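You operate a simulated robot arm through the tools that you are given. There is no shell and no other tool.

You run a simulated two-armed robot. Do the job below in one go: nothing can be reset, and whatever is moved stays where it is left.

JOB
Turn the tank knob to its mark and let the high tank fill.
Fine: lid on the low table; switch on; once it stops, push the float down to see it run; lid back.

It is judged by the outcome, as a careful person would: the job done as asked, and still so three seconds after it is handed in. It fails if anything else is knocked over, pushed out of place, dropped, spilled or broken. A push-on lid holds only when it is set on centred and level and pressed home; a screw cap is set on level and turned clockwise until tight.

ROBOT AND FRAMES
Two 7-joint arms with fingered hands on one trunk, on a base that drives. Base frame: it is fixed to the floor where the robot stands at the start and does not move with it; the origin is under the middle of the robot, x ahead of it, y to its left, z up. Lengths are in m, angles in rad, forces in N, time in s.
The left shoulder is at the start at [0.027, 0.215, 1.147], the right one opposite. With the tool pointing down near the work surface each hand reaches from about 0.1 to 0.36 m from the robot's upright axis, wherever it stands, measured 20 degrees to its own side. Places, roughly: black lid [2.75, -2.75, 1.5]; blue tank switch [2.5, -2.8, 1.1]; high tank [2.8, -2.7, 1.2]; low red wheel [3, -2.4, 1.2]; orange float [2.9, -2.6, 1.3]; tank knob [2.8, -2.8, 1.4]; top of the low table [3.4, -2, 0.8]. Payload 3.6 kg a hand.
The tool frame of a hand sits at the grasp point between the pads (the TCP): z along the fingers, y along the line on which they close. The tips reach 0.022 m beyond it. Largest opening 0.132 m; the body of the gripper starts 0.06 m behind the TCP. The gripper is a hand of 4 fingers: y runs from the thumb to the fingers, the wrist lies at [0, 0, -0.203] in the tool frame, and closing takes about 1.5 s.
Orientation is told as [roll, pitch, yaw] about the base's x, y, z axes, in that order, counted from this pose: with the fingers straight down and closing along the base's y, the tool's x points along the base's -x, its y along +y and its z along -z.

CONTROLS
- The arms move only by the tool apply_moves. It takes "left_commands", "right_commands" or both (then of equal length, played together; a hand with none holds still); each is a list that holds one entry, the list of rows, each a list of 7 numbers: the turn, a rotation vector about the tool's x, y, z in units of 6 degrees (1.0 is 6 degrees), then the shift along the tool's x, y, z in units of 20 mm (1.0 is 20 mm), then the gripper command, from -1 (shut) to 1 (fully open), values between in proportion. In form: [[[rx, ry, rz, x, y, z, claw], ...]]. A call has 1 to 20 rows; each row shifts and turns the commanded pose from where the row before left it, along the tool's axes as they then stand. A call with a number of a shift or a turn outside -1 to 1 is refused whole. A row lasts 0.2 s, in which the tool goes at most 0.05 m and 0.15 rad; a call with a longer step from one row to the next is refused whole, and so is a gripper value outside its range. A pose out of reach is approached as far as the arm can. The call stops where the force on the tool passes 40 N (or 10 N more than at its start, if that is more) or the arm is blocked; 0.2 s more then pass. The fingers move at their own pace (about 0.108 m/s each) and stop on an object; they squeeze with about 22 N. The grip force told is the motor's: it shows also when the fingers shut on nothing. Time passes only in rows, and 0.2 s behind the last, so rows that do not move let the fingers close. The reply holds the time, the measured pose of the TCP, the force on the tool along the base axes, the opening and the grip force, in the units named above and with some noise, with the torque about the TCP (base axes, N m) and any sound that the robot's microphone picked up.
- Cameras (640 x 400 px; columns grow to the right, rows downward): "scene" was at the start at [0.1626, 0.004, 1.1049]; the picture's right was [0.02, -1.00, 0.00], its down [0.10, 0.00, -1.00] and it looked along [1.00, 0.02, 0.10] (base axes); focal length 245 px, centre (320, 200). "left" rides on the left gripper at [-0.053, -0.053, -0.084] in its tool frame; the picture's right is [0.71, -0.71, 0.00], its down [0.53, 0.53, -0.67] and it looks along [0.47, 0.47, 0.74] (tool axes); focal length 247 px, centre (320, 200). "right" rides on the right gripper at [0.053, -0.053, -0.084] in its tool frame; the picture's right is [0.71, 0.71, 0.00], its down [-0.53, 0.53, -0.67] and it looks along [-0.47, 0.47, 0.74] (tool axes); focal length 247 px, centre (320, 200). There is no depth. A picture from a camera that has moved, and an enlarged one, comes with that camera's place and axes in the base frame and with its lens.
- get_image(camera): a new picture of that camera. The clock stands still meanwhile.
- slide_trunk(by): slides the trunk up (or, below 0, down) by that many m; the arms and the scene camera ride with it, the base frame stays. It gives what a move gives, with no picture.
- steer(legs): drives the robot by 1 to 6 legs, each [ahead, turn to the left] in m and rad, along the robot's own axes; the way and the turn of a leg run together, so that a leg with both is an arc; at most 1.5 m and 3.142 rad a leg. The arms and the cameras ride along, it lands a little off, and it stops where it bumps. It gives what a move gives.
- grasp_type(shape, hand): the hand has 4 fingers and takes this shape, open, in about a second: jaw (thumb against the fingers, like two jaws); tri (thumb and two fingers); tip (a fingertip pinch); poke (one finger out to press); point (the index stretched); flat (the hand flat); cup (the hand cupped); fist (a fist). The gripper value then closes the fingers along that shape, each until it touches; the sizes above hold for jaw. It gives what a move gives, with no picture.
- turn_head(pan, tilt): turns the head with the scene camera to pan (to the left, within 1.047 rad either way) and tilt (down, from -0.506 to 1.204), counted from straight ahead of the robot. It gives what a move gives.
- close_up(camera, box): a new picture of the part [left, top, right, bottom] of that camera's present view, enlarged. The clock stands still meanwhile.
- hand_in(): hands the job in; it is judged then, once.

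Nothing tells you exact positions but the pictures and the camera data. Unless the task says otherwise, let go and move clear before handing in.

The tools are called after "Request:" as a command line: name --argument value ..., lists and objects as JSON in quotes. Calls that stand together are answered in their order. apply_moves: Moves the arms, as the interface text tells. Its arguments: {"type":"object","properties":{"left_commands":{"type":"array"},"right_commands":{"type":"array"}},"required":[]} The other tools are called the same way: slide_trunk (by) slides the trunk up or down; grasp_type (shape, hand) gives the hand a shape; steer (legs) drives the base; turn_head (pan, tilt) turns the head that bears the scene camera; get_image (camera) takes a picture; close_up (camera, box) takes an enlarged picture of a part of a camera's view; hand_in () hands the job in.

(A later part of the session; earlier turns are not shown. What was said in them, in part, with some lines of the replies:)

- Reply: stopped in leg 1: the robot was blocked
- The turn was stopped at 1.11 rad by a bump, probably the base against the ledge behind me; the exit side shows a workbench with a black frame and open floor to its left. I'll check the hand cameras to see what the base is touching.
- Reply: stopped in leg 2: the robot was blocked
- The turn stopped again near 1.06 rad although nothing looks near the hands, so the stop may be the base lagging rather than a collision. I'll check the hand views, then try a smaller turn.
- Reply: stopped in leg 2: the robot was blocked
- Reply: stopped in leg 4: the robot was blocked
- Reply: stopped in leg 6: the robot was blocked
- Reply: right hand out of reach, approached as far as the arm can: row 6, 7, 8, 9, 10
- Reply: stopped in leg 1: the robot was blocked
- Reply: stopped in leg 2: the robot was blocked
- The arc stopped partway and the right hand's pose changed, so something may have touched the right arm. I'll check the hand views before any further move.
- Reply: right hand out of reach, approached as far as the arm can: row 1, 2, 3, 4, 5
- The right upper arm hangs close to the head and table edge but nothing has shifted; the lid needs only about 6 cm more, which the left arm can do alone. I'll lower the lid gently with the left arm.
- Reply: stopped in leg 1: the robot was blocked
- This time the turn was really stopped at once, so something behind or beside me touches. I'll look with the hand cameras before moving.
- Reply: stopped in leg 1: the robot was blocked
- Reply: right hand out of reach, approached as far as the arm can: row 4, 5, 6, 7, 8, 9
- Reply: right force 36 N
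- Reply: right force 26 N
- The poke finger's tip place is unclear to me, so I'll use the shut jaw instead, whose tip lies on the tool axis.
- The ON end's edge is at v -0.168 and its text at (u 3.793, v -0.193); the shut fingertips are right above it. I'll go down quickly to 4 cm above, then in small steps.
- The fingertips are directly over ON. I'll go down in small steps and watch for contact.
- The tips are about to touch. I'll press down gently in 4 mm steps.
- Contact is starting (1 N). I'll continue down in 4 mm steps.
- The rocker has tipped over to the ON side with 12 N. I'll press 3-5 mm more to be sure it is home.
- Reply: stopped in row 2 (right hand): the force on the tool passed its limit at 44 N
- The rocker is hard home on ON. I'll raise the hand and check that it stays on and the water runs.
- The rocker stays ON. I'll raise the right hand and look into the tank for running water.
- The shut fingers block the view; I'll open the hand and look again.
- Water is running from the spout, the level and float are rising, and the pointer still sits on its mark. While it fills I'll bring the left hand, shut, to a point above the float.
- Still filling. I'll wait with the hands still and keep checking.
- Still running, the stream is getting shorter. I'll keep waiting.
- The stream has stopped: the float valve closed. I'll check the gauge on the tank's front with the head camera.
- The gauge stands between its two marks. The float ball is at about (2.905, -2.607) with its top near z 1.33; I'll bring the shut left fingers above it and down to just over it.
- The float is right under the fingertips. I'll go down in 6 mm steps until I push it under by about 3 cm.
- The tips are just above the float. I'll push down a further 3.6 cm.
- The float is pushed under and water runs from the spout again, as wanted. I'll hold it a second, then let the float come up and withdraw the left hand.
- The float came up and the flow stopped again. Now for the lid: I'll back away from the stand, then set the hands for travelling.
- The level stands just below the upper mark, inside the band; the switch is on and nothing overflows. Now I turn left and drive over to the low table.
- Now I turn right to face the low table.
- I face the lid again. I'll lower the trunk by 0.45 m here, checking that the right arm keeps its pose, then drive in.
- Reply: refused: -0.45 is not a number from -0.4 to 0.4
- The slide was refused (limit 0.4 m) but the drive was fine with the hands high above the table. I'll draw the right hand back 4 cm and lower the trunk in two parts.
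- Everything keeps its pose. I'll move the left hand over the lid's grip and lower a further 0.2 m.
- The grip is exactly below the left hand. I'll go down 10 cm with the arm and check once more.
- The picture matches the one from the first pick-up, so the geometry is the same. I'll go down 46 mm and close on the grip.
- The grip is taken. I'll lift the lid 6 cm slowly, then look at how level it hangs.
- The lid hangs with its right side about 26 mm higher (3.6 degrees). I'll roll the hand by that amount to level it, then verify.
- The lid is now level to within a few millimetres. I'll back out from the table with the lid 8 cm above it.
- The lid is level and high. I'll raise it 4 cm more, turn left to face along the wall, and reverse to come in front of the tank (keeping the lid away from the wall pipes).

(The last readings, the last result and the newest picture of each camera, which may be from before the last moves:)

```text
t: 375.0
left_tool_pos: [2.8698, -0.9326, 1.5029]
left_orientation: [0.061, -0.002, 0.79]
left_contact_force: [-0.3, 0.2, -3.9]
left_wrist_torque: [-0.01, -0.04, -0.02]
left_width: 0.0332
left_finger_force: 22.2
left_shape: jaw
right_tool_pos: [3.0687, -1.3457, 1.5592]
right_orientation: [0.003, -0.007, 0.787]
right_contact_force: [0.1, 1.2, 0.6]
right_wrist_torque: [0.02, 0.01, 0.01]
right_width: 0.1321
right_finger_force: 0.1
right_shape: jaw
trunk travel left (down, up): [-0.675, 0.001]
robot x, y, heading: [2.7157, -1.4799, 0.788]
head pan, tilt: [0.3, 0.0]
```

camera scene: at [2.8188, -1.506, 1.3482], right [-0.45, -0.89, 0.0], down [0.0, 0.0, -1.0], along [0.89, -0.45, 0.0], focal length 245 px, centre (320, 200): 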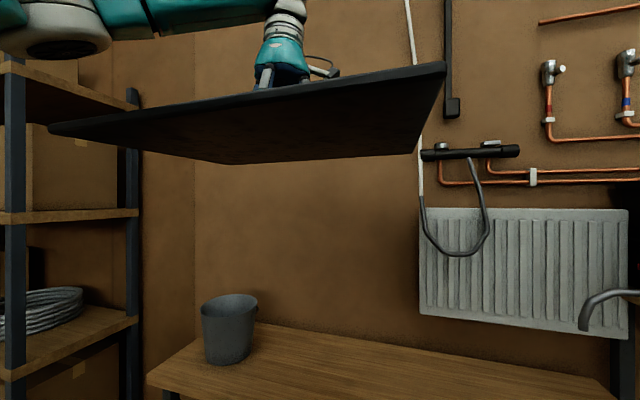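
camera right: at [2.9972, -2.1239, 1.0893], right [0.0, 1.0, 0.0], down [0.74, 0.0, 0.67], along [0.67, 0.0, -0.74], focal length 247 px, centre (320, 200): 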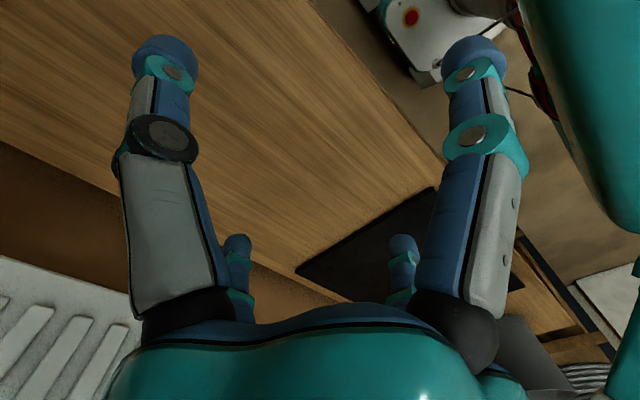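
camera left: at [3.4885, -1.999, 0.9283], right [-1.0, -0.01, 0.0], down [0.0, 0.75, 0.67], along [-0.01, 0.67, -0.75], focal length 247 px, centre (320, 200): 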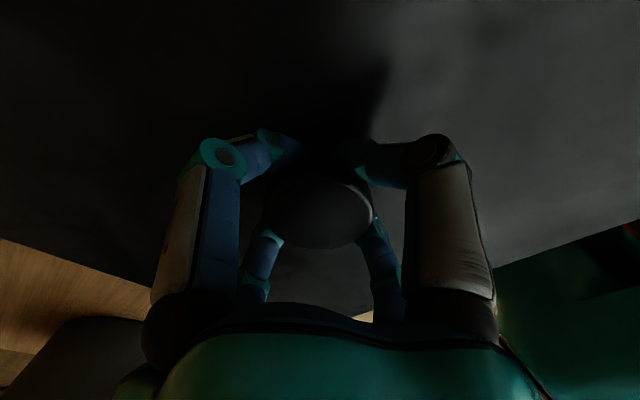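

Now I reverse about 1 m along the aisle.

Request:
steer --legs '[[-0.99, 0.0]]'

Request:
steer --legs '[[0, -0.4], [0, -0.4]]'

Request:
steer --legs '[[0, -0.4], [0, -0.37]]'

Request:
turn_head --pan 0.0 --tilt 0.1

Request:
get_image --camera "scene"

```text
t: 380.1
left_tool_pos: [2.1729, -1.6328, 1.5029]
left_orientation: [0.062, -0.001, 0.78]
left_contact_force: [-0.1, -0.2, -4.2]
left_wrist_torque: [-0.02, -0.04, 0.0]
left_width: 0.0325
left_finger_force: 21.9
left_shape: jaw
right_tool_pos: [2.3665, -2.0458, 1.5578]
right_orientation: [0.004, -0.007, 0.775]
right_contact_force: [-0.1, 0.2, -0.2]
right_wrist_torque: [-0.01, -0.03, -0.01]
right_width: 0.1322
right_finger_force: 0.1
right_shape: jaw
trunk travel left (down, up): [-0.675, 0.001]
robot x, y, heading: [2.0058, -2.1736, 0.773]
head pan, tilt: [0.3, 0.0]
```

```text
t: 383.0
left_tool_pos: [2.5098, -1.9137, 1.5042]
left_orientation: [0.059, -0.003, -0.018]
left_contact_force: [0.6, -0.6, -3.8]
left_wrist_torque: [-0.02, -0.01, -0.01]
left_width: 0.0326
left_finger_force: 22.0
left_shape: jaw
right_tool_pos: [2.3465, -2.3412, 1.5592]
right_orientation: [0.004, -0.009, -0.024]
right_contact_force: [-0.5, -0.9, -0.3]
right_wrist_torque: [0.0, -0.01, 0.03]
right_width: 0.1319
right_finger_force: 0.1
right_shape: jaw
trunk travel left (down, up): [-0.675, 0.001]
robot x, y, heading: [2.0082, -2.1389, -0.026]
head pan, tilt: [0.3, 0.0]
```

```text
t: 385.8
left_tool_pos: [2.5233, -2.326, 1.504]
left_orientation: [0.061, -0.001, -0.791]
left_contact_force: [1.0, -0.9, -4.8]
left_wrist_torque: [-0.02, 0.03, 0.01]
left_width: 0.0327
left_finger_force: 22.2
left_shape: jaw
right_tool_pos: [2.1074, -2.5183, 1.5597]
right_orientation: [0.003, -0.009, -0.797]
right_contact_force: [0.3, -0.1, 0.3]
right_wrist_torque: [0.04, 0.04, 0.03]
right_width: 0.1319
right_finger_force: 0.1
right_shape: jaw
trunk travel left (down, up): [-0.675, 0.001]
robot x, y, heading: [2.0335, -2.1103, -0.788]
head pan, tilt: [0.3, 0.0]
```

```text
t: 386.6
left_tool_pos: [2.5207, -2.3263, 1.5054]
left_orientation: [0.063, -0.003, -0.792]
left_contact_force: [-0.2, -0.1, -4.3]
left_wrist_torque: [-0.05, 0.03, 0.03]
left_width: 0.0326
left_finger_force: 22.3
left_shape: jaw
right_tool_pos: [2.1061, -2.5203, 1.5595]
right_orientation: [0.005, -0.008, -0.795]
right_contact_force: [-0.1, 0.4, 0.7]
right_wrist_torque: [-0.01, -0.02, 0.01]
right_width: 0.1317
right_finger_force: 0.1
right_shape: jaw
trunk travel left (down, up): [-0.675, 0.001]
robot x, y, heading: [2.0314, -2.1098, -0.788]
head pan, tilt: [0.0, 0.099]
```

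```text
taken
camera scene: at [2.1505, -2.2276, 1.3393], right [-0.71, -0.71, 0.0], down [-0.07, 0.07, -0.99], along [0.7, -0.7, -0.1], focal length 245 px, centre (320, 200)
```

scene: 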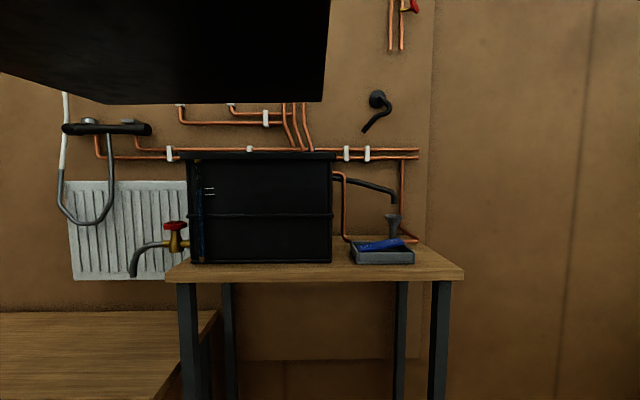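

I'm in front of the tank again, lid level above. I'll drive 0.44 m ahead so that the lid comes over the tank.

Request:
steer --legs '[[0.44, 0.0]]'

Request:
get_image --camera "scene"

Request:
get_image --camera "right"

```text
t: 389.2
left_tool_pos: [2.8324, -2.6352, 1.5054]
left_orientation: [0.062, -0.002, -0.792]
left_contact_force: [0.3, -0.8, -5.1]
left_wrist_torque: [-0.05, 0.01, -0.03]
left_width: 0.0325
left_finger_force: 22.3
left_shape: jaw
right_tool_pos: [2.4181, -2.8301, 1.5606]
right_orientation: [0.004, -0.01, -0.794]
right_contact_force: [0.3, 0.0, 0.4]
right_wrist_torque: [-0.03, 0.02, -0.02]
right_width: 0.1322
right_finger_force: 0.0
right_shape: jaw
trunk travel left (down, up): [-0.675, 0.001]
robot x, y, heading: [2.3427, -2.421, -0.784]
head pan, tilt: [0.0, 0.099]
```

```text
taken
camera scene: at [2.4621, -2.5369, 1.3392], right [-0.71, -0.71, 0.0], down [-0.07, 0.07, -0.99], along [0.7, -0.7, -0.1], focal length 245 px, centre (320, 200)
```

scene: 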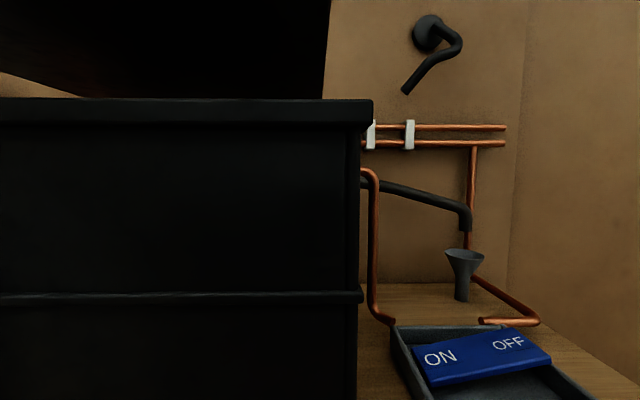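

```text
taken
camera right: at [2.3422, -2.8283, 1.6425], right [0.01, 1.0, 0.0], down [0.74, 0.0, 0.68], along [0.68, -0.01, -0.74], focal length 247 px, centre (320, 200)
```

right: 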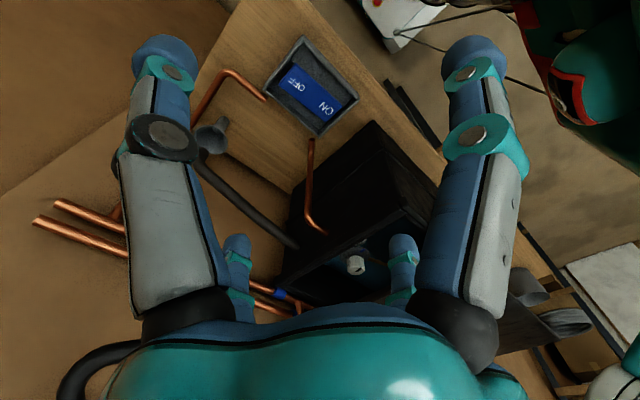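

The lid is over the tank, 25 mm short and 34 mm to the left of its seat. I'll check the lid's place in the hand with the left camera before the final alignment.

Request:
get_image --camera "left"

Request:
close_up --camera "scene" --box '[0, 0, 400, 140]'

```text
taken
camera left: at [2.8292, -2.715, 1.5858], right [-1.0, 0.01, -0.04], down [-0.03, 0.72, 0.7], along [0.04, 0.7, -0.71], focal length 247 px, centre (320, 200)
```

left: 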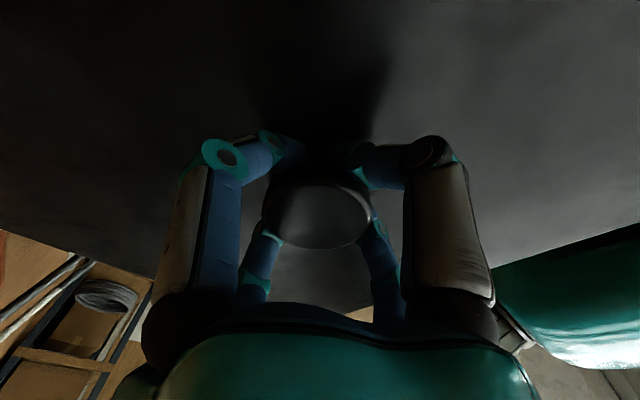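

```text
1.60 times, centred on (200, 70) of scene
camera zoom: at [2.4621, -2.5369, 1.3392], right [-0.71, -0.71, 0.0], down [-0.07, 0.07, -0.99], along [0.7, -0.7, -0.1], focal length 392 px, centre (512, 408)
```

zoom: 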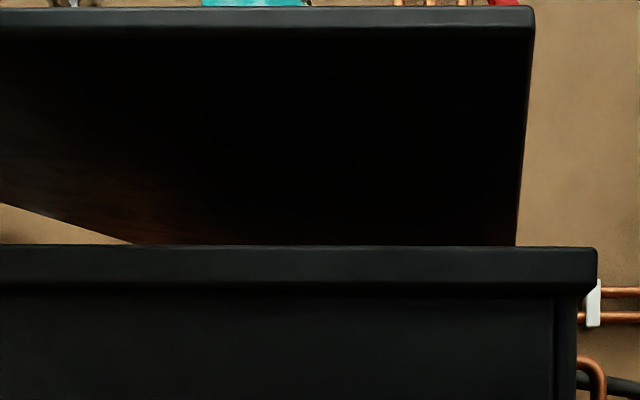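

The lid sits in the hand as at the first lift, and its front edge is level. I'll make the lateral and forward alignment now.

Request:
apply_moves --left_commands '[[[0, 0, -0.067, -0.31, -0.425, 0, -1], [0, 0, 0, -0.31, -0.425, 0, -1], [0, 0, 0, -0.31, -0.425, 0, -1], [0, 0, 0, -0.31, -0.425, 0, -1], [0, 0, 0, 0, 0, 0, -1]]]'

Request:
get_image --camera "scene"

Request:
turn_head --pan 0.3 --tilt -0.2

Request:
get_image --camera "scene"

```text
t: 390.4
left_tool_pos: [2.8269, -2.6766, 1.503]
left_orientation: [0.061, 0.0, -0.782]
left_contact_force: [-0.1, 0.1, -3.6]
left_wrist_torque: [-0.02, 0.01, 0.02]
left_width: 0.0325
left_finger_force: 22.2
left_shape: jaw
right_tool_pos: [2.4186, -2.829, 1.561]
right_orientation: [0.004, -0.008, -0.795]
right_contact_force: [-0.1, 0.3, 1.5]
right_wrist_torque: [0.02, -0.01, 0.0]
right_width: 0.1324
right_finger_force: 0.0
right_shape: jaw
trunk travel left (down, up): [-0.675, 0.001]
robot x, y, heading: [2.3433, -2.4235, -0.787]
head pan, tilt: [0.0, 0.099]
```

```text
taken
camera scene: at [2.4626, -2.5368, 1.3392], right [-0.71, -0.71, 0.0], down [-0.07, 0.07, -0.99], along [0.7, -0.7, -0.1], focal length 245 px, centre (320, 200)
```

scene: 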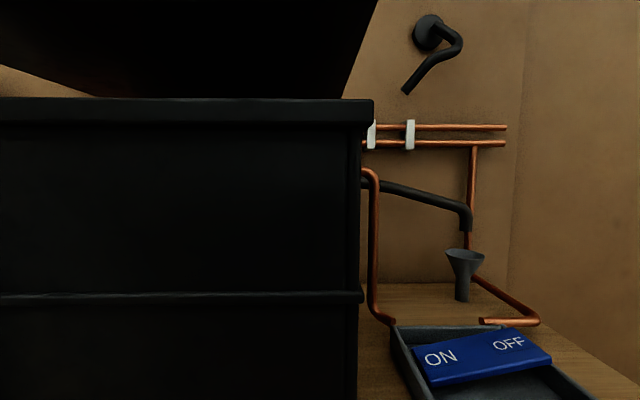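

```text
t: 391.2
left_tool_pos: [2.8266, -2.6774, 1.5031]
left_orientation: [0.062, -0.002, -0.784]
left_contact_force: [-0.1, 0.3, -5.5]
left_wrist_torque: [-0.02, 0.0, 0.01]
left_width: 0.0326
left_finger_force: 22.3
left_shape: jaw
right_tool_pos: [2.4186, -2.8296, 1.5608]
right_orientation: [0.004, -0.009, -0.793]
right_contact_force: [0.1, 0.5, -0.1]
right_wrist_torque: [-0.03, 0.05, -0.02]
right_width: 0.1323
right_finger_force: 0.0
right_shape: jaw
trunk travel left (down, up): [-0.675, 0.001]
robot x, y, heading: [2.3423, -2.4193, -0.785]
head pan, tilt: [0.3, -0.201]
```

```text
taken
camera scene: at [2.4707, -2.5111, 1.3657], right [-0.47, -0.88, 0.0], down [0.17, -0.09, -0.98], along [0.87, -0.46, 0.2], focal length 245 px, centre (320, 200)
```

scene: 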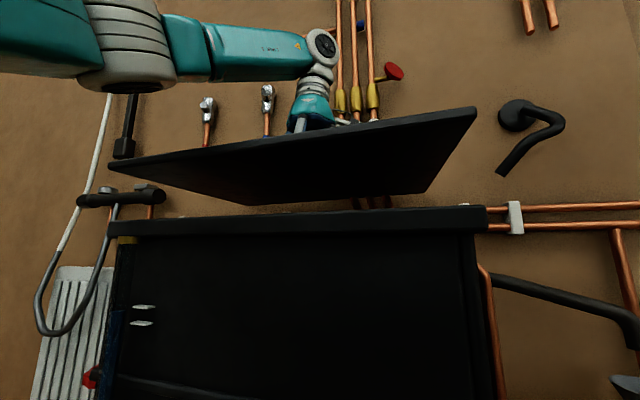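

Hand position equals the first pick-up pose to within 1 mm, and lid corners line up over the rim. I'll lower straight down 5 cm, correcting for the hand's small roll.

Request:
apply_moves --left_commands '[[[0, 0, 0, 0, -0.016, 0.25, -1], [0, 0, 0, 0, -0.016, 0.25, -1], [0, 0, 0, 0, -0.016, 0.25, -1], [0, 0, 0, 0, -0.016, 0.25, -1], [0, 0, 0, 0, -0.016, 0.25, -1], [0, 0, 0, 0, -0.016, 0.25, -1], [0, 0, 0, 0, -0.016, 0.25, -1], [0, 0, 0, 0, -0.016, 0.25, -1], [0, 0, 0, 0, -0.016, 0.25, -1], [0, 0, 0, 0, 0, 0, -1]]]'

Request:
get_image --camera "scene"

Request:
close_up --camera "scene" --box '[80, 130, 520, 260]'

```text
t: 393.4
left_tool_pos: [2.8261, -2.677, 1.4591]
left_orientation: [0.06, -0.004, -0.782]
left_contact_force: [-0.4, -0.1, -5.0]
left_wrist_torque: [0.02, 0.0, -0.04]
left_width: 0.0324
left_finger_force: 21.9
left_shape: jaw
right_tool_pos: [2.418, -2.8295, 1.5609]
right_orientation: [0.002, -0.009, -0.794]
right_contact_force: [-1.3, 0.0, -0.5]
right_wrist_torque: [0.0, -0.03, 0.02]
right_width: 0.1322
right_finger_force: 0.0
right_shape: jaw
trunk travel left (down, up): [-0.675, 0.001]
robot x, y, heading: [2.3456, -2.4179, -0.781]
head pan, tilt: [0.3, -0.201]
```

```text
taken
camera scene: at [2.4707, -2.5109, 1.3657], right [-0.47, -0.88, 0.0], down [0.18, -0.09, -0.98], along [0.87, -0.46, 0.2], focal length 245 px, centre (320, 200)
```

scene: 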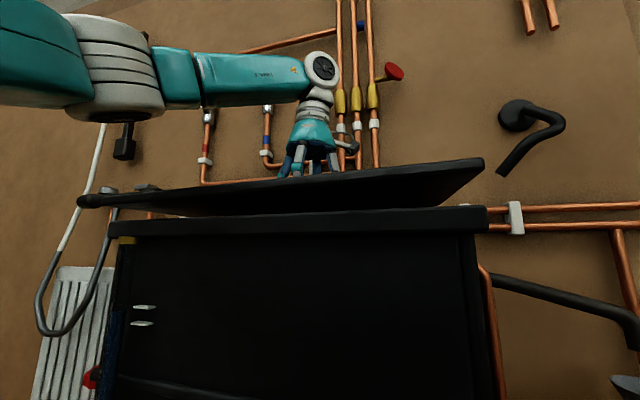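

```text
1.45 times, centred on (300, 195) of scene
camera zoom: at [2.4707, -2.5109, 1.3657], right [-0.47, -0.88, 0.0], down [0.18, -0.09, -0.98], along [0.87, -0.46, 0.2], focal length 356 px, centre (349, 207)
```

zoom: 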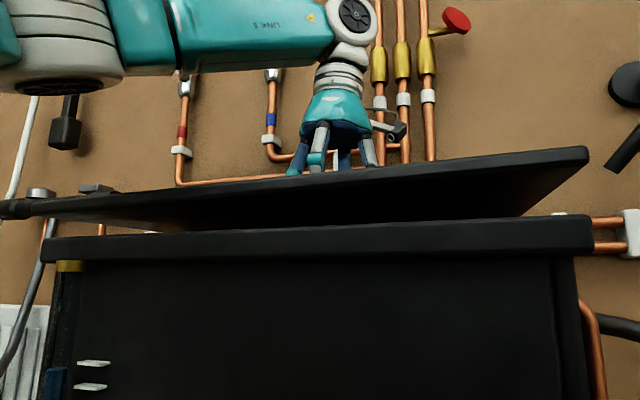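

The lid hovers level about 2 cm above the rim. I'll lower it in 2.4 mm steps until it touches.

Request:
apply_moves --left_commands '[[[0, 0, 0, 0, -0.008, 0.12, -1], [0, 0, 0, 0, -0.008, 0.12, -1], [0, 0, 0, 0, -0.008, 0.12, -1], [0, 0, 0, 0, -0.008, 0.12, -1], [0, 0, 0, 0, -0.008, 0.12, -1], [0, 0, 0, 0, -0.008, 0.12, -1], [0, 0, 0, 0, 0, 0, -1]]]'

Request:
close_up --camera "scene" --box '[80, 130, 520, 260]'

```text
t: 395.0
left_tool_pos: [2.8261, -2.6769, 1.4434]
left_orientation: [0.061, 0.0, -0.783]
left_contact_force: [0.3, 0.3, -4.4]
left_wrist_torque: [-0.02, 0.02, -0.02]
left_width: 0.0326
left_finger_force: 22.1
left_shape: jaw
right_tool_pos: [2.4171, -2.8304, 1.5621]
right_orientation: [0.004, -0.008, -0.793]
right_contact_force: [-0.4, -0.4, -0.1]
right_wrist_torque: [-0.01, -0.02, -0.02]
right_width: 0.1321
right_finger_force: 0.1
right_shape: jaw
trunk travel left (down, up): [-0.675, 0.001]
robot x, y, heading: [2.3435, -2.4221, -0.784]
head pan, tilt: [0.3, -0.201]
```

```text
1.45 times, centred on (300, 195) of scene
camera zoom: at [2.4708, -2.5109, 1.3657], right [-0.47, -0.88, 0.0], down [0.18, -0.09, -0.98], along [0.87, -0.46, 0.2], focal length 356 px, centre (349, 207)
```

zoom: 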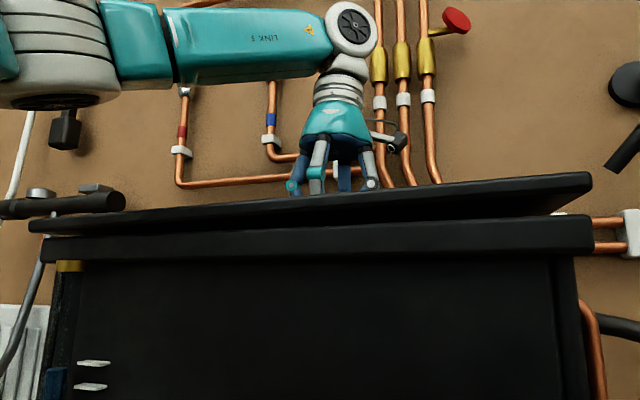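

Nearly touching. I want to check the left-right centring more exactly; I'll zoom in on both ends.

Request:
close_up --camera "scene" --box '[80, 180, 180, 245]'

Request:
close_up --camera "scene" --box '[430, 170, 530, 235]'

```text
6.15 times, centred on (130, 212) of scene
camera zoom: at [2.4708, -2.5109, 1.3657], right [-0.47, -0.88, 0.0], down [0.18, -0.09, -0.98], along [0.87, -0.46, 0.2], focal length 1507 px, centre (1489, 123)
```

zoom: 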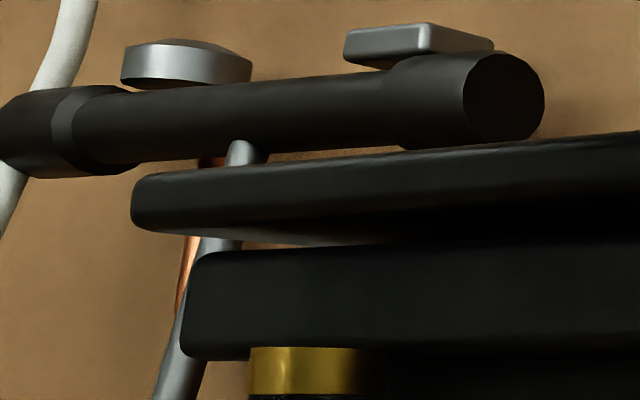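

```text
6.15 times, centred on (480, 202) of scene
camera zoom: at [2.4708, -2.5109, 1.3657], right [-0.47, -0.88, 0.0], down [0.18, -0.09, -0.98], along [0.87, -0.46, 0.2], focal length 1507 px, centre (-665, 185)
```

zoom: 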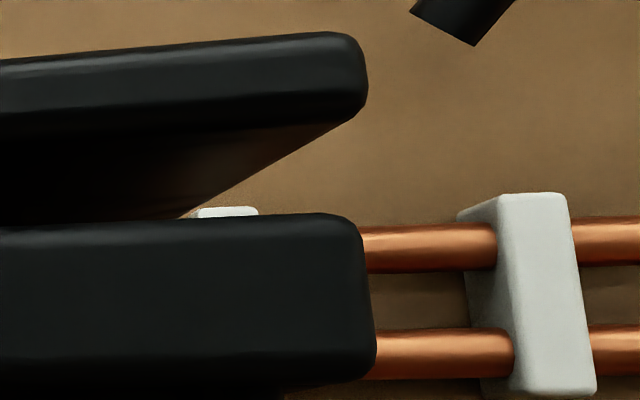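

Compared with the seated lid at the start, the lid is about 5 mm too far left and its right side 4-5 mm high. I'll lift 3 mm, shift 5 mm right, and roll half a degree, then compare again.

Request:
apply_moves --left_commands '[[[0, 0, 0, 0, 0, -0.2, -1], [-0.1, 0, 0, 0, -0.13, 0, -1], [0, 0, 0, 0, -0.13, 0, -1], [0, 0, 0, 0, 0, 0, -1]]]'

Request:
close_up --camera "scene" --box '[80, 180, 180, 245]'

Request:
close_up --camera "scene" --box '[430, 170, 530, 235]'

```text
t: 396.0
left_tool_pos: [2.8222, -2.6816, 1.4469]
left_orientation: [0.072, -0.001, -0.785]
left_contact_force: [-0.3, 0.0, -4.0]
left_wrist_torque: [-0.03, -0.02, 0.01]
left_width: 0.0326
left_finger_force: 22.2
left_shape: jaw
right_tool_pos: [2.4178, -2.8303, 1.5611]
right_orientation: [0.003, -0.008, -0.794]
right_contact_force: [0.3, 0.2, 0.4]
right_wrist_torque: [0.02, 0.0, 0.0]
right_width: 0.132
right_finger_force: 0.1
right_shape: jaw
trunk travel left (down, up): [-0.675, 0.001]
robot x, y, heading: [2.3464, -2.4213, -0.785]
head pan, tilt: [0.3, -0.201]
```

```text
6.15 times, centred on (130, 212) of scene
camera zoom: at [2.4708, -2.5108, 1.3657], right [-0.47, -0.88, 0.0], down [0.18, -0.09, -0.98], along [0.87, -0.46, 0.2], focal length 1507 px, centre (1489, 123)
```

zoom: 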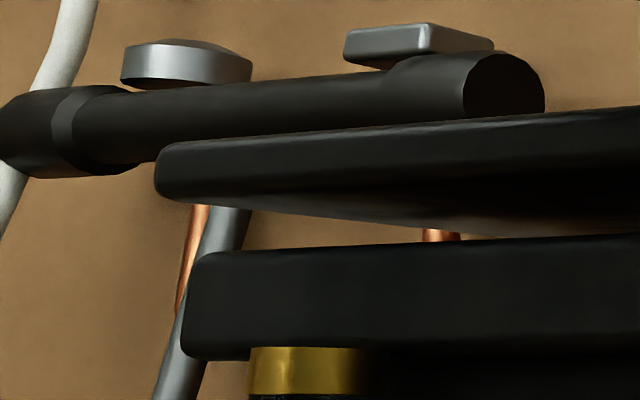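

```text
6.15 times, centred on (480, 202) of scene
camera zoom: at [2.4708, -2.5108, 1.3657], right [-0.47, -0.88, 0.0], down [0.18, -0.09, -0.98], along [0.87, -0.46, 0.2], focal length 1507 px, centre (-665, 185)
```

zoom: 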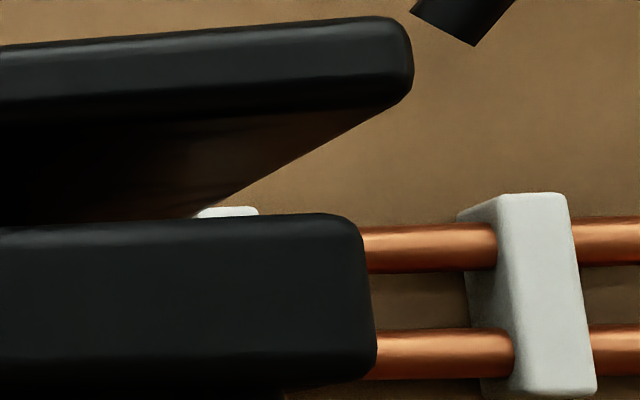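

Now the overhang is even on both sides and the lid is level to within a millimetre, 12 mm above the rim. I'll lower it straight down onto the rim.

Request:
apply_moves --left_commands '[[[0, 0, 0, 0, -0.009, 0.12, -1], [0, 0, 0, 0, -0.009, 0.12, -1], [0, 0, 0, 0, -0.009, 0.12, -1], [0, 0, 0, 0, -0.009, 0.12, -1], [0, 0, 0, 0, -0.008, 0.1, -1], [0, 0, 0, 0, 0, 0, -1]]]'

Request:
close_up --camera "scene" --box '[80, 130, 520, 260]'

```text
t: 397.4
left_tool_pos: [2.823, -2.6814, 1.4359]
left_orientation: [0.072, -0.001, -0.783]
left_contact_force: [0.3, -1.1, -3.5]
left_wrist_torque: [0.14, 0.02, 0.0]
left_width: 0.0326
left_finger_force: 21.6
left_shape: jaw
right_tool_pos: [2.4177, -2.8292, 1.5613]
right_orientation: [0.003, -0.008, -0.794]
right_contact_force: [0.0, 0.2, 0.3]
right_wrist_torque: [0.02, -0.03, 0.0]
right_width: 0.1321
right_finger_force: 0.0
right_shape: jaw
trunk travel left (down, up): [-0.675, 0.001]
robot x, y, heading: [2.3498, -2.4207, -0.788]
head pan, tilt: [0.3, -0.201]
```

```text
1.45 times, centred on (300, 195) of scene
camera zoom: at [2.4707, -2.5109, 1.3657], right [-0.47, -0.88, 0.0], down [0.18, -0.09, -0.98], along [0.87, -0.46, 0.2], focal length 356 px, centre (349, 207)
```

zoom: 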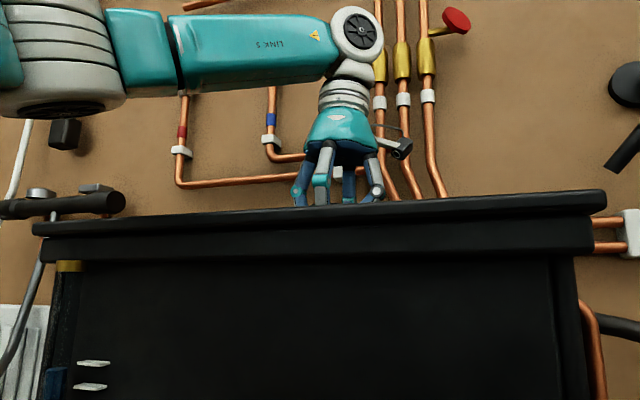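

The lid is touching evenly. I'll press it down a few millimetres through the grip.

Request:
apply_moves --left_commands '[[[0, 0, 0, 0, -0.007, 0.1, -1], [0, 0, 0, 0, -0.007, 0.1, -1], [0, 0, 0, 0, -0.007, 0.1, -1], [0, 0, 0, 0, 0, 0, -1]]]'

Request:
close_up --camera "scene" --box '[80, 130, 520, 260]'

```text
t: 398.4
left_tool_pos: [2.823, -2.6813, 1.4326]
left_orientation: [0.071, -0.009, -0.781]
left_contact_force: [7.5, -6.1, 29.1]
left_wrist_torque: [0.26, -0.06, -0.13]
left_width: 0.033
left_finger_force: 21.9
left_shape: jaw
right_tool_pos: [2.4165, -2.8286, 1.5606]
right_orientation: [0.004, -0.012, -0.793]
right_contact_force: [-0.5, -0.4, 0.7]
right_wrist_torque: [0.02, -0.01, 0.01]
right_width: 0.1322
right_finger_force: 0.0
right_shape: jaw
trunk travel left (down, up): [-0.675, 0.001]
robot x, y, heading: [2.3457, -2.4226, -0.786]
head pan, tilt: [0.3, -0.201]
```

```text
1.45 times, centred on (300, 195) of scene
camera zoom: at [2.4699, -2.5106, 1.3661], right [-0.47, -0.88, 0.0], down [0.18, -0.09, -0.98], along [0.87, -0.46, 0.2], focal length 356 px, centre (349, 207)
```

zoom: 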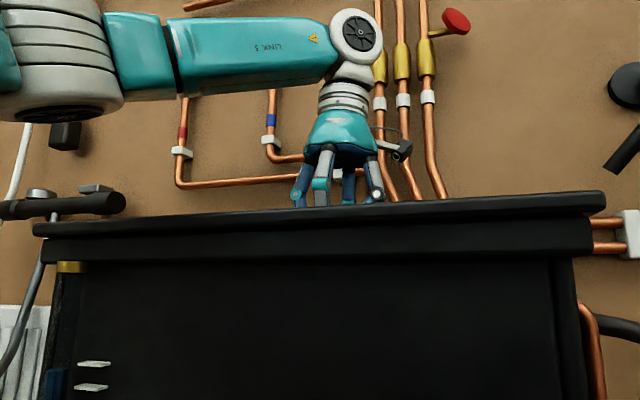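

The lid is down at its original height with 29 N on it. I'll ease the load, open the hand, lift clear, and then press the lid home from above with the shut hand.

Request:
apply_moves --left_commands '[[[0, 0, 0, 0, 0, -0.1, -1], [0, 0, 0, 0, 0, 0, -1], [0, 0, 0, 0, 0, 0, -0.3], [0, 0, 0, 0, 0, 0, -0.1], [0, 0, 0, 0, 0, 0, 0.2], [0, 0, 0, 0, 0, 0, 0.6], [0, 0, 0, 0, 0, 0, 1], [0, 0, 0, 0, 0, 0, 1], [0, 0, 0, 0, 0, 0, 1], [0, 0, 0, 0, 0, 0, 1], [0, 0, 0, 0, 0, 0, 1]]]'

Request:
get_image --camera "left"

Request:
close_up --camera "scene" --box '[80, 130, 520, 260]'

```text
t: 400.0
left_tool_pos: [2.8227, -2.6816, 1.437]
left_orientation: [0.067, -0.01, -0.781]
left_contact_force: [0.5, 1.9, 5.3]
left_wrist_torque: [-0.2, 0.24, -0.17]
left_width: 0.1317
left_finger_force: 0.0
left_shape: jaw
right_tool_pos: [2.4176, -2.8307, 1.5603]
right_orientation: [0.004, -0.01, -0.793]
right_contact_force: [-0.3, -0.1, -0.9]
right_wrist_torque: [0.01, 0.0, 0.01]
right_width: 0.1322
right_finger_force: 0.1
right_shape: jaw
trunk travel left (down, up): [-0.675, 0.001]
robot x, y, heading: [2.3468, -2.4188, -0.784]
head pan, tilt: [0.3, -0.201]
stopped in row 7 (left hand): the force on the tool passed its limit at 47 N (the readings are from after the stop); the commanded pose is now the measured one
```

```text
taken
camera left: at [2.8186, -2.7612, 1.5177], right [-1.0, 0.0, -0.06], down [-0.04, 0.72, 0.7], along [0.04, 0.7, -0.72], focal length 247 px, centre (320, 200)
```

left: 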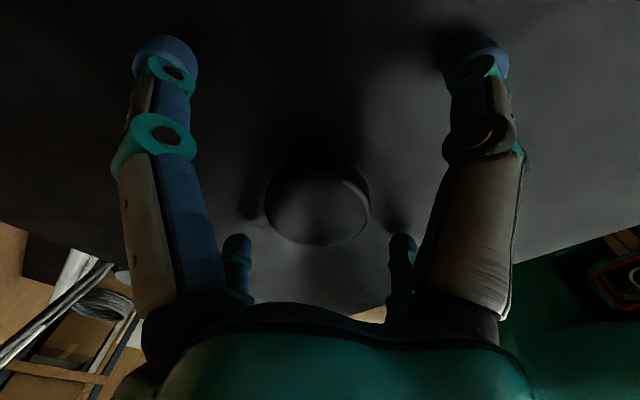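

```text
1.45 times, centred on (300, 195) of scene
camera zoom: at [2.4701, -2.5113, 1.3654], right [-0.47, -0.88, 0.0], down [0.18, -0.09, -0.98], along [0.87, -0.46, 0.2], focal length 356 px, centre (349, 207)
```

zoom: 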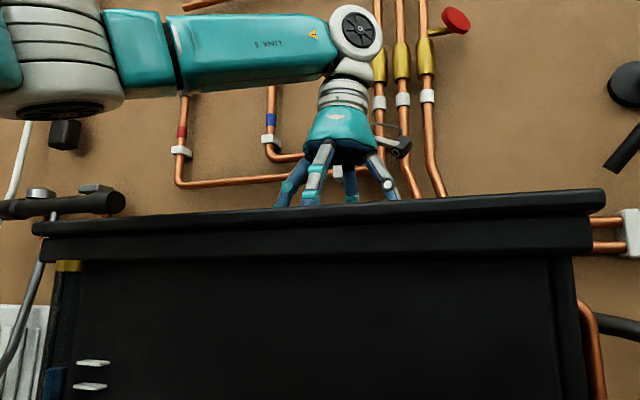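

The hand is open and the lid has stayed aligned. I'll rise 7 cm, level the hand, and shut it for pressing.

Request:
apply_moves --left_commands '[[[0, 0, 0, 0, 0, -0.3, 1], [0, 0, 0, 0, 0, -0.6, 1], [0, 0, 0, 0, 0, -1, 1], [0, 0, 0, 0, 0, -1, 1], [0, 0, 0, 0, 0, -1, 1], [0.32, 0.05, 0, 0, 0, 0, 1], [0.32, 0.05, 0, 0, 0, 0, 1], [0, 0, 0, 0, 0, 0, -1], [0, 0, 0, 0, 0, 0, -1], [0, 0, 0, 0, 0, 0, -1], [0, 0, 0, 0, 0, 0, -1], [0, 0, 0, 0, 0, 0, -1], [0, 0, 0, 0, 0, 0, -1], [0, 0, 0, 0, 0, 0, -1], [0, 0, 0, 0, 0, 0, -1], [0, 0, 0, 0, 0, 0, -1]]]'

Request:
get_image --camera "left"

Request:
close_up --camera "scene" --box '[80, 130, 520, 260]'

```text
t: 403.4
left_tool_pos: [2.8192, -2.6846, 1.5146]
left_orientation: [0.0, 0.001, -0.781]
left_contact_force: [-0.5, 0.2, -0.6]
left_wrist_torque: [-0.01, 0.03, 0.0]
left_width: 0.0
left_finger_force: 22.3
left_shape: jaw
right_tool_pos: [2.418, -2.8288, 1.5611]
right_orientation: [0.002, -0.01, -0.793]
right_contact_force: [0.0, -0.5, 0.5]
right_wrist_torque: [0.05, -0.02, -0.02]
right_width: 0.132
right_finger_force: 0.1
right_shape: jaw
trunk travel left (down, up): [-0.675, 0.001]
robot x, y, heading: [2.3467, -2.4153, -0.782]
head pan, tilt: [0.3, -0.201]
```

```text
taken
camera left: at [2.8193, -2.7605, 1.5985], right [-1.0, -0.01, 0.0], down [0.0, 0.74, 0.67], along [0.0, 0.67, -0.74], focal length 247 px, centre (320, 200)
```

left: 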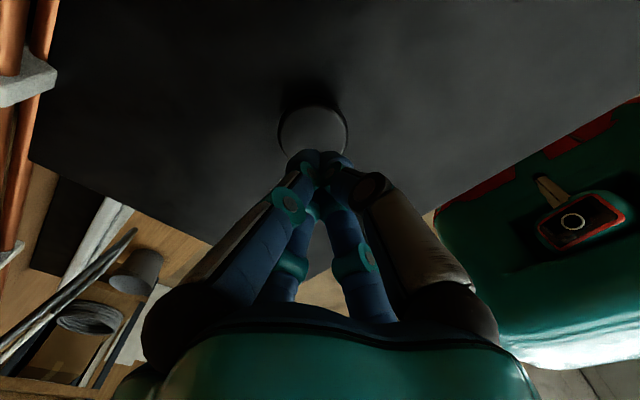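

```text
1.45 times, centred on (300, 195) of scene
camera zoom: at [2.4704, -2.5106, 1.3658], right [-0.47, -0.88, 0.0], down [0.18, -0.09, -0.98], along [0.87, -0.46, 0.2], focal length 356 px, centre (349, 207)
```

zoom: 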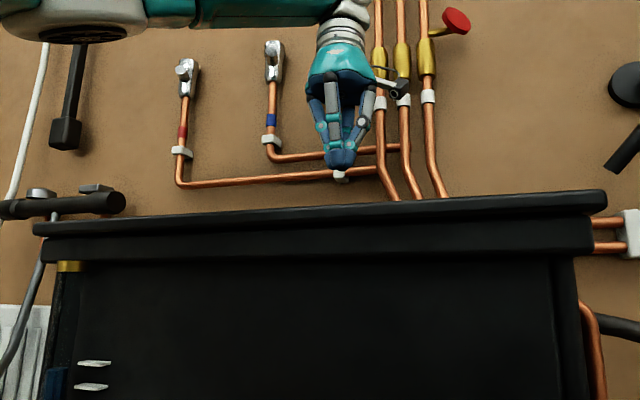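

The lid lies on the rim. I'll zoom in on both ends for gaps before pressing.

Request:
close_up --camera "scene" --box '[80, 180, 180, 245]'

Request:
close_up --camera "scene" --box '[430, 170, 530, 235]'

Request:
get_image --camera "right"

```text
6.15 times, centred on (130, 212) of scene
camera zoom: at [2.4704, -2.5106, 1.3658], right [-0.47, -0.88, 0.0], down [0.18, -0.09, -0.98], along [0.87, -0.46, 0.2], focal length 1507 px, centre (1489, 123)
```

zoom: 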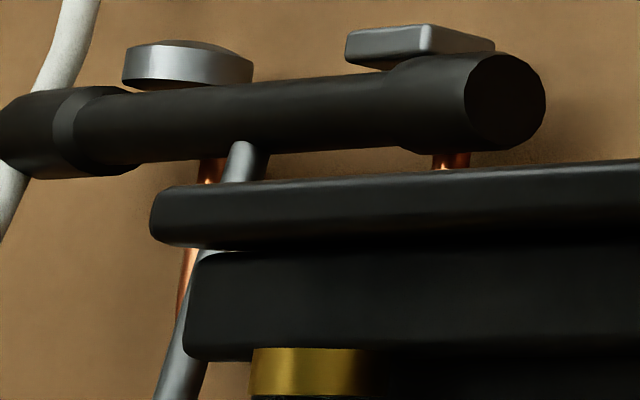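

```text
6.15 times, centred on (480, 202) of scene
camera zoom: at [2.4704, -2.5106, 1.3658], right [-0.47, -0.88, 0.0], down [0.18, -0.09, -0.98], along [0.87, -0.46, 0.2], focal length 1507 px, centre (-665, 185)
```

zoom: 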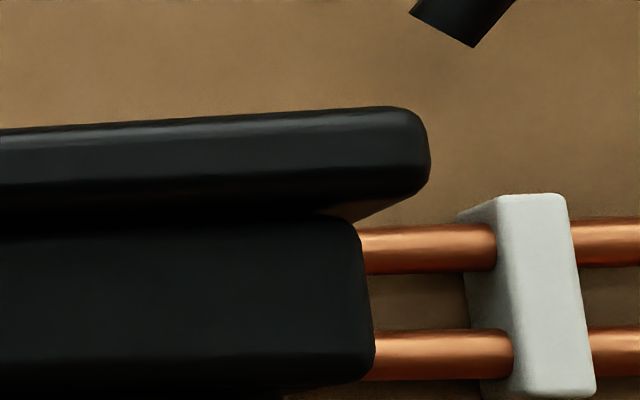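

```text
taken
camera right: at [2.3419, -2.8282, 1.6435], right [0.01, 1.0, 0.0], down [0.74, 0.0, 0.68], along [0.68, -0.01, -0.74], focal length 247 px, centre (320, 200)
```

right: 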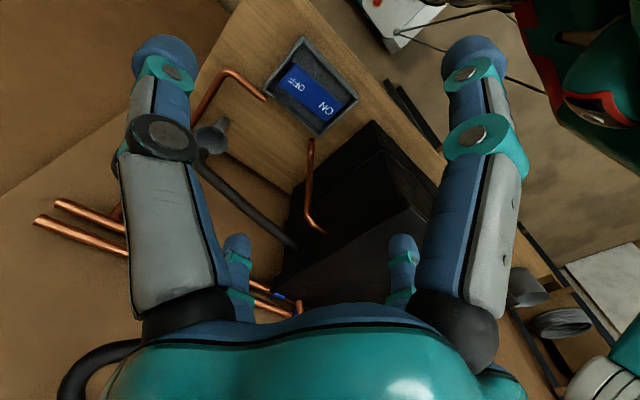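

Lid height (1.411-1.413) and overhangs match the start. Now I'll press it home at the centre with the shut fingertips on the grip.

Request:
apply_moves --left_commands '[[[0, 0, 0, -0.08, 0.27, 0.5, -1], [0, 0, 0, 0, 0, 0.5, -1], [0, 0, 0, 0, 0, 0.5, -1], [0, 0, 0, 0, 0, 0.3, -1], [0, 0, 0, 0, 0, 0.15, -1], [0, 0, 0, 0, 0, 0.1, -1]]]'

```text
t: 404.8
left_tool_pos: [2.8244, -2.6801, 1.4731]
left_orientation: [0.0, -0.002, -0.779]
left_contact_force: [0.3, -0.1, -0.5]
left_wrist_torque: [-0.01, -0.01, 0.02]
left_width: 0.0
left_finger_force: 21.8
left_shape: jaw
right_tool_pos: [2.4176, -2.8291, 1.561]
right_orientation: [0.004, -0.012, -0.794]
right_contact_force: [0.5, -0.8, 0.3]
right_wrist_torque: [0.01, -0.01, 0.01]
right_width: 0.1318
right_finger_force: 0.2
right_shape: jaw
trunk travel left (down, up): [-0.675, 0.001]
robot x, y, heading: [2.3424, -2.4172, -0.785]
head pan, tilt: [0.3, -0.201]
```

Request:
apply_moves --left_commands '[[[0, 0, 0, 0, 0, 0.12, -1], [0, 0, 0, 0, 0, 0.12, -1], [0, 0, 0, 0, 0, 0.12, -1], [0, 0, 0, 0, 0, 0.1, -1], [0, 0, 0, 0, 0, 0.1, -1], [0, 0, 0, 0, 0, 0.1, -1], [0, 0, 0, 0, 0, 0.1, -1]]]'

Request:
close_up --camera "scene" --box '[80, 130, 520, 260]'

```text
t: 406.1
left_tool_pos: [2.8242, -2.6816, 1.4687]
left_orientation: [-0.005, -0.014, -0.779]
left_contact_force: [-1.3, 1.9, 5.1]
left_wrist_torque: [0.1, 0.06, -0.01]
left_width: 0.0
left_finger_force: 22.3
left_shape: jaw
right_tool_pos: [2.4173, -2.8283, 1.5628]
right_orientation: [0.003, -0.011, -0.793]
right_contact_force: [0.0, -0.5, 0.3]
right_wrist_torque: [0.01, -0.01, 0.0]
right_width: 0.1319
right_finger_force: 0.2
right_shape: jaw
trunk travel left (down, up): [-0.675, 0.001]
robot x, y, heading: [2.3468, -2.4212, -0.788]
head pan, tilt: [0.3, -0.201]
stopped in row 6 (left hand): the force on the tool passed its limit at 43 N (the readings are from after the stop); the commanded pose is now the measured one
```

```text
1.45 times, centred on (300, 195) of scene
camera zoom: at [2.4701, -2.5103, 1.3656], right [-0.47, -0.88, 0.0], down [0.18, -0.09, -0.98], along [0.87, -0.46, 0.2], focal length 356 px, centre (349, 207)
```

zoom: 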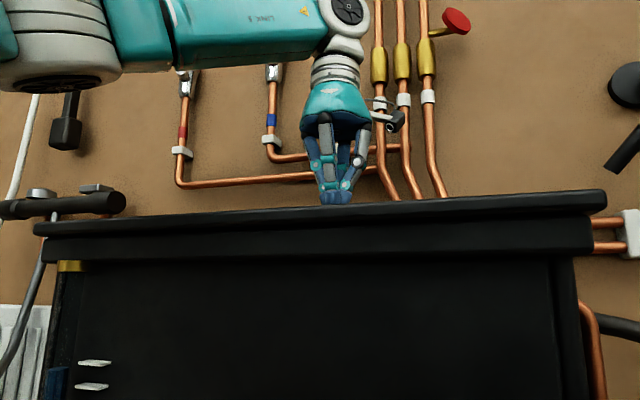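

I pressed with 43 N. I'll check both ends again for seating.

Request:
close_up --camera "scene" --box '[80, 180, 180, 245]'

Request:
close_up --camera "scene" --box '[430, 170, 530, 235]'

Request:
close_up --camera "scene" --box '[250, 170, 350, 235]'

```text
6.15 times, centred on (130, 212) of scene
camera zoom: at [2.4701, -2.5103, 1.3656], right [-0.47, -0.88, 0.0], down [0.18, -0.09, -0.98], along [0.87, -0.46, 0.2], focal length 1507 px, centre (1489, 123)
```

zoom: 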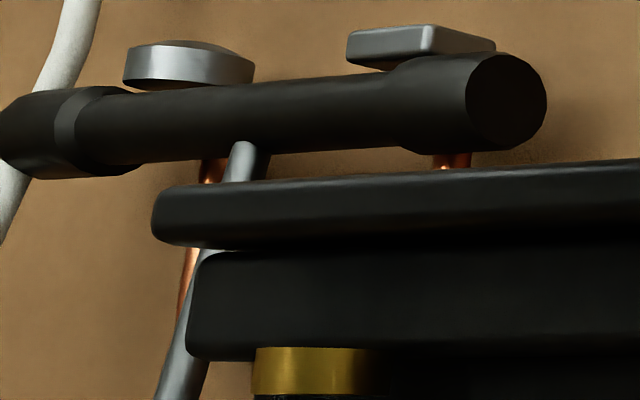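

```text
6.15 times, centred on (480, 202) of scene
camera zoom: at [2.4701, -2.5103, 1.3656], right [-0.47, -0.88, 0.0], down [0.18, -0.09, -0.98], along [0.87, -0.46, 0.2], focal length 1507 px, centre (-665, 185)
```

zoom: 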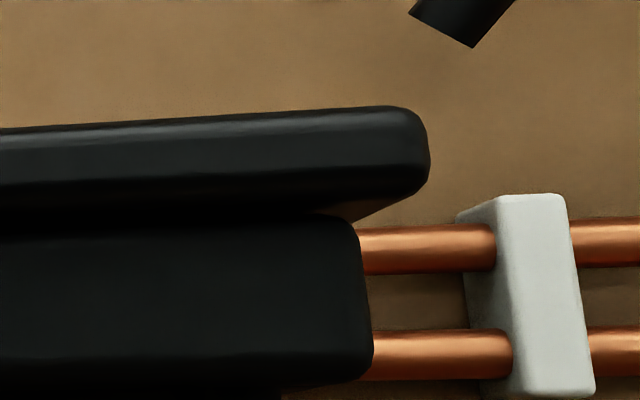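

```text
6.15 times, centred on (300, 202) of scene
camera zoom: at [2.4701, -2.5103, 1.3656], right [-0.47, -0.88, 0.0], down [0.18, -0.09, -0.98], along [0.87, -0.46, 0.2], focal length 1507 px, centre (443, 185)
```

zoom: 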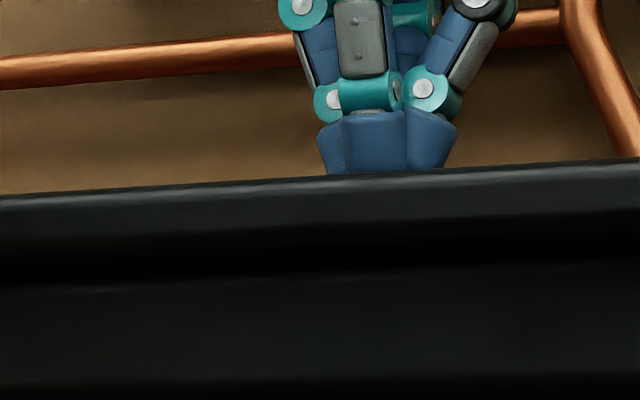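

The lid sits flush and even. I'll lift the left hand off and back away to compare with the view from the start.

Request:
apply_moves --left_commands '[[[0, 0, 0, 0, 0, -0.3, -1], [0, 0, 0, 0, 0, -0.6, -1], [0, 0, 0, 0, 0, -1, -1], [0, 0, 0, 0, 0, -1, -1], [0, 0, 0, 0, 0, -0.5, -1]]]'

Request:
steer --legs '[[-0.45, 0.0]]'

Request:
turn_head --pan 0.15 --tilt 0.1

Request:
get_image --camera "scene"

Request:
close_up --camera "scene" --box '[180, 130, 360, 270]'

```text
t: 407.3
left_tool_pos: [2.8241, -2.6813, 1.5369]
left_orientation: [-0.005, -0.012, -0.779]
left_contact_force: [-0.4, 0.1, 0.8]
left_wrist_torque: [0.02, 0.02, 0.03]
left_width: 0.0
left_finger_force: 21.7
left_shape: jaw
right_tool_pos: [2.4169, -2.8294, 1.5617]
right_orientation: [0.004, -0.01, -0.794]
right_contact_force: [-0.4, 1.0, 0.2]
right_wrist_torque: [-0.04, -0.02, 0.01]
right_width: 0.132
right_finger_force: 0.1
right_shape: jaw
trunk travel left (down, up): [-0.675, 0.001]
robot x, y, heading: [2.3466, -2.4177, -0.782]
head pan, tilt: [0.3, -0.201]
```

```text
t: 410.0
left_tool_pos: [2.5077, -2.3641, 1.5352]
left_orientation: [-0.006, -0.012, -0.775]
left_contact_force: [-0.4, -0.3, -0.2]
left_wrist_torque: [0.0, 0.0, -0.03]
left_width: 0.0
left_finger_force: 22.3
left_shape: jaw
right_tool_pos: [2.1019, -2.5125, 1.5624]
right_orientation: [0.004, -0.009, -0.793]
right_contact_force: [-0.5, -0.5, 0.6]
right_wrist_torque: [0.0, -0.01, 0.0]
right_width: 0.132
right_finger_force: 0.0
right_shape: jaw
trunk travel left (down, up): [-0.675, 0.001]
robot x, y, heading: [2.0263, -2.1048, -0.784]
head pan, tilt: [0.3, -0.201]
```

```text
t: 410.8
left_tool_pos: [2.5085, -2.3644, 1.5354]
left_orientation: [-0.005, -0.012, -0.776]
left_contact_force: [-1.0, -0.3, -0.2]
left_wrist_torque: [0.0, 0.03, 0.0]
left_width: 0.0
left_finger_force: 21.8
left_shape: jaw
right_tool_pos: [2.1021, -2.5126, 1.562]
right_orientation: [0.004, -0.009, -0.792]
right_contact_force: [-0.1, -0.9, -0.1]
right_wrist_torque: [0.02, -0.01, 0.01]
right_width: 0.1322
right_finger_force: 0.1
right_shape: jaw
trunk travel left (down, up): [-0.675, 0.001]
robot x, y, heading: [2.0283, -2.1037, -0.782]
head pan, tilt: [0.15, 0.099]
```

```text
taken
camera scene: at [2.1547, -2.2101, 1.3394], right [-0.59, -0.81, 0.0], down [-0.08, 0.06, -1.0], along [0.8, -0.59, -0.1], focal length 245 px, centre (320, 200)
```

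scene: 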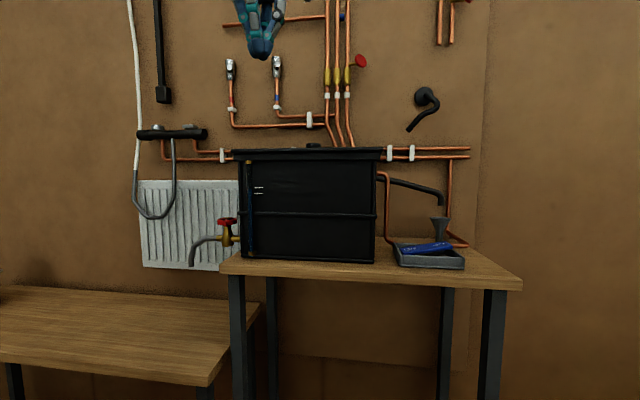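

```text
2.86 times, centred on (270, 200) of scene
camera zoom: at [2.1547, -2.2101, 1.3394], right [-0.59, -0.81, 0.0], down [-0.08, 0.06, -1.0], along [0.8, -0.59, -0.1], focal length 700 px, centre (463, 200)
```

zoom: 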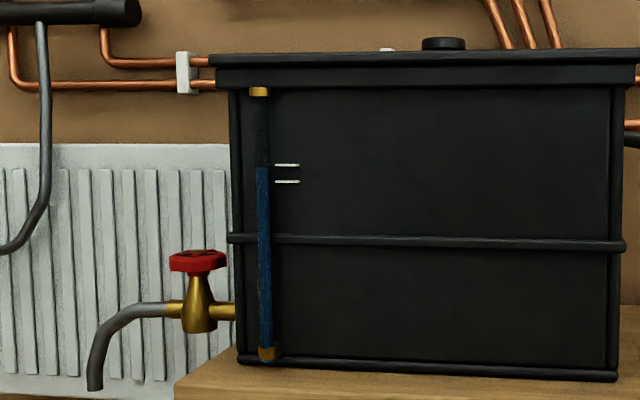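

The tank looks as at the start, the gauge within its marks and the switch on. One finer zoom on the lid seam and the switch.

Request:
close_up --camera "scene" --box '[225, 135, 315, 185]'

Request:
close_up --camera "scene" --box '[305, 135, 395, 185]'

Request:
close_up --camera "scene" --box '[370, 160, 480, 275]'

```text
7.11 times, centred on (270, 160) of scene
camera zoom: at [2.1547, -2.2101, 1.3394], right [-0.59, -0.81, 0.0], down [-0.08, 0.06, -1.0], along [0.8, -0.59, -0.1], focal length 1742 px, centre (676, 484)
```

zoom: 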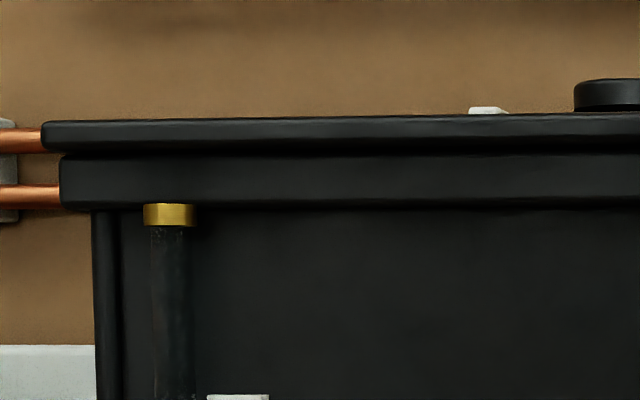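

```text
7.11 times, centred on (350, 160) of scene
camera zoom: at [2.1547, -2.2101, 1.3394], right [-0.59, -0.81, 0.0], down [-0.08, 0.06, -1.0], along [0.8, -0.59, -0.1], focal length 1742 px, centre (107, 484)
```

zoom: 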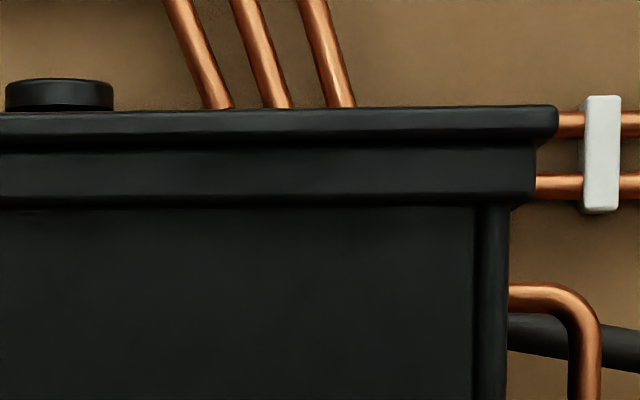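

```text
3.48 times, centred on (425, 218) of scene
camera zoom: at [2.1547, -2.2101, 1.3394], right [-0.59, -0.81, 0.0], down [-0.08, 0.06, -1.0], along [0.8, -0.59, -0.1], focal length 852 px, centre (-45, 139)
```

zoom: 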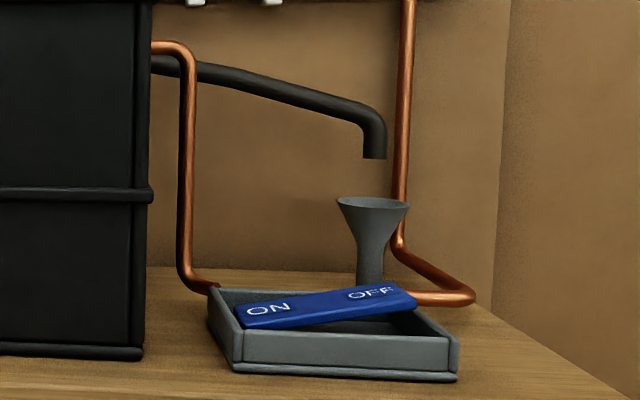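

Everything checks out: knob on its mark, tank filled to its band and shut off, float test done, switch on, lid centred and flush, hands clear, nothing else disturbed. I hand the job in.

Request:
hand_in

```text
The job is handed in.
```

The job is handed in, with the knob on its mark, the tank filled and the lid back on. I haven't been told the verdict.

- **Knob:** I turned it about 60 degrees. It overshot on the first release, and two small corrections brought the pointer onto the blue mark, within about half a degree.
- **Fill:** The lid went on the low table, then I pressed the rocker to ON and it stayed there. Water ran until the float valve shut it off.
- **Level:** The gauge stands just under its upper mark, inside the band, and nothing overflowed. Pushing the float down added a little water, so it is near the top of the band.
- **Float test:** With the float pushed under, water ran again. It stopped once the float came up.
- **Lid:** I set it level and centred on the rim and pressed it home at the centre with about 43 N. It sits flush at its starting height, with even overhang on both sides.

While driving, the base stopped several times as "blocked". Twice the right arm was pushed out of its pose, once in the aisle and once at the low table, possibly by brushing something. In what I could see, nothing had moved or fallen. The switch is still on, and both hands are clear of the tank.
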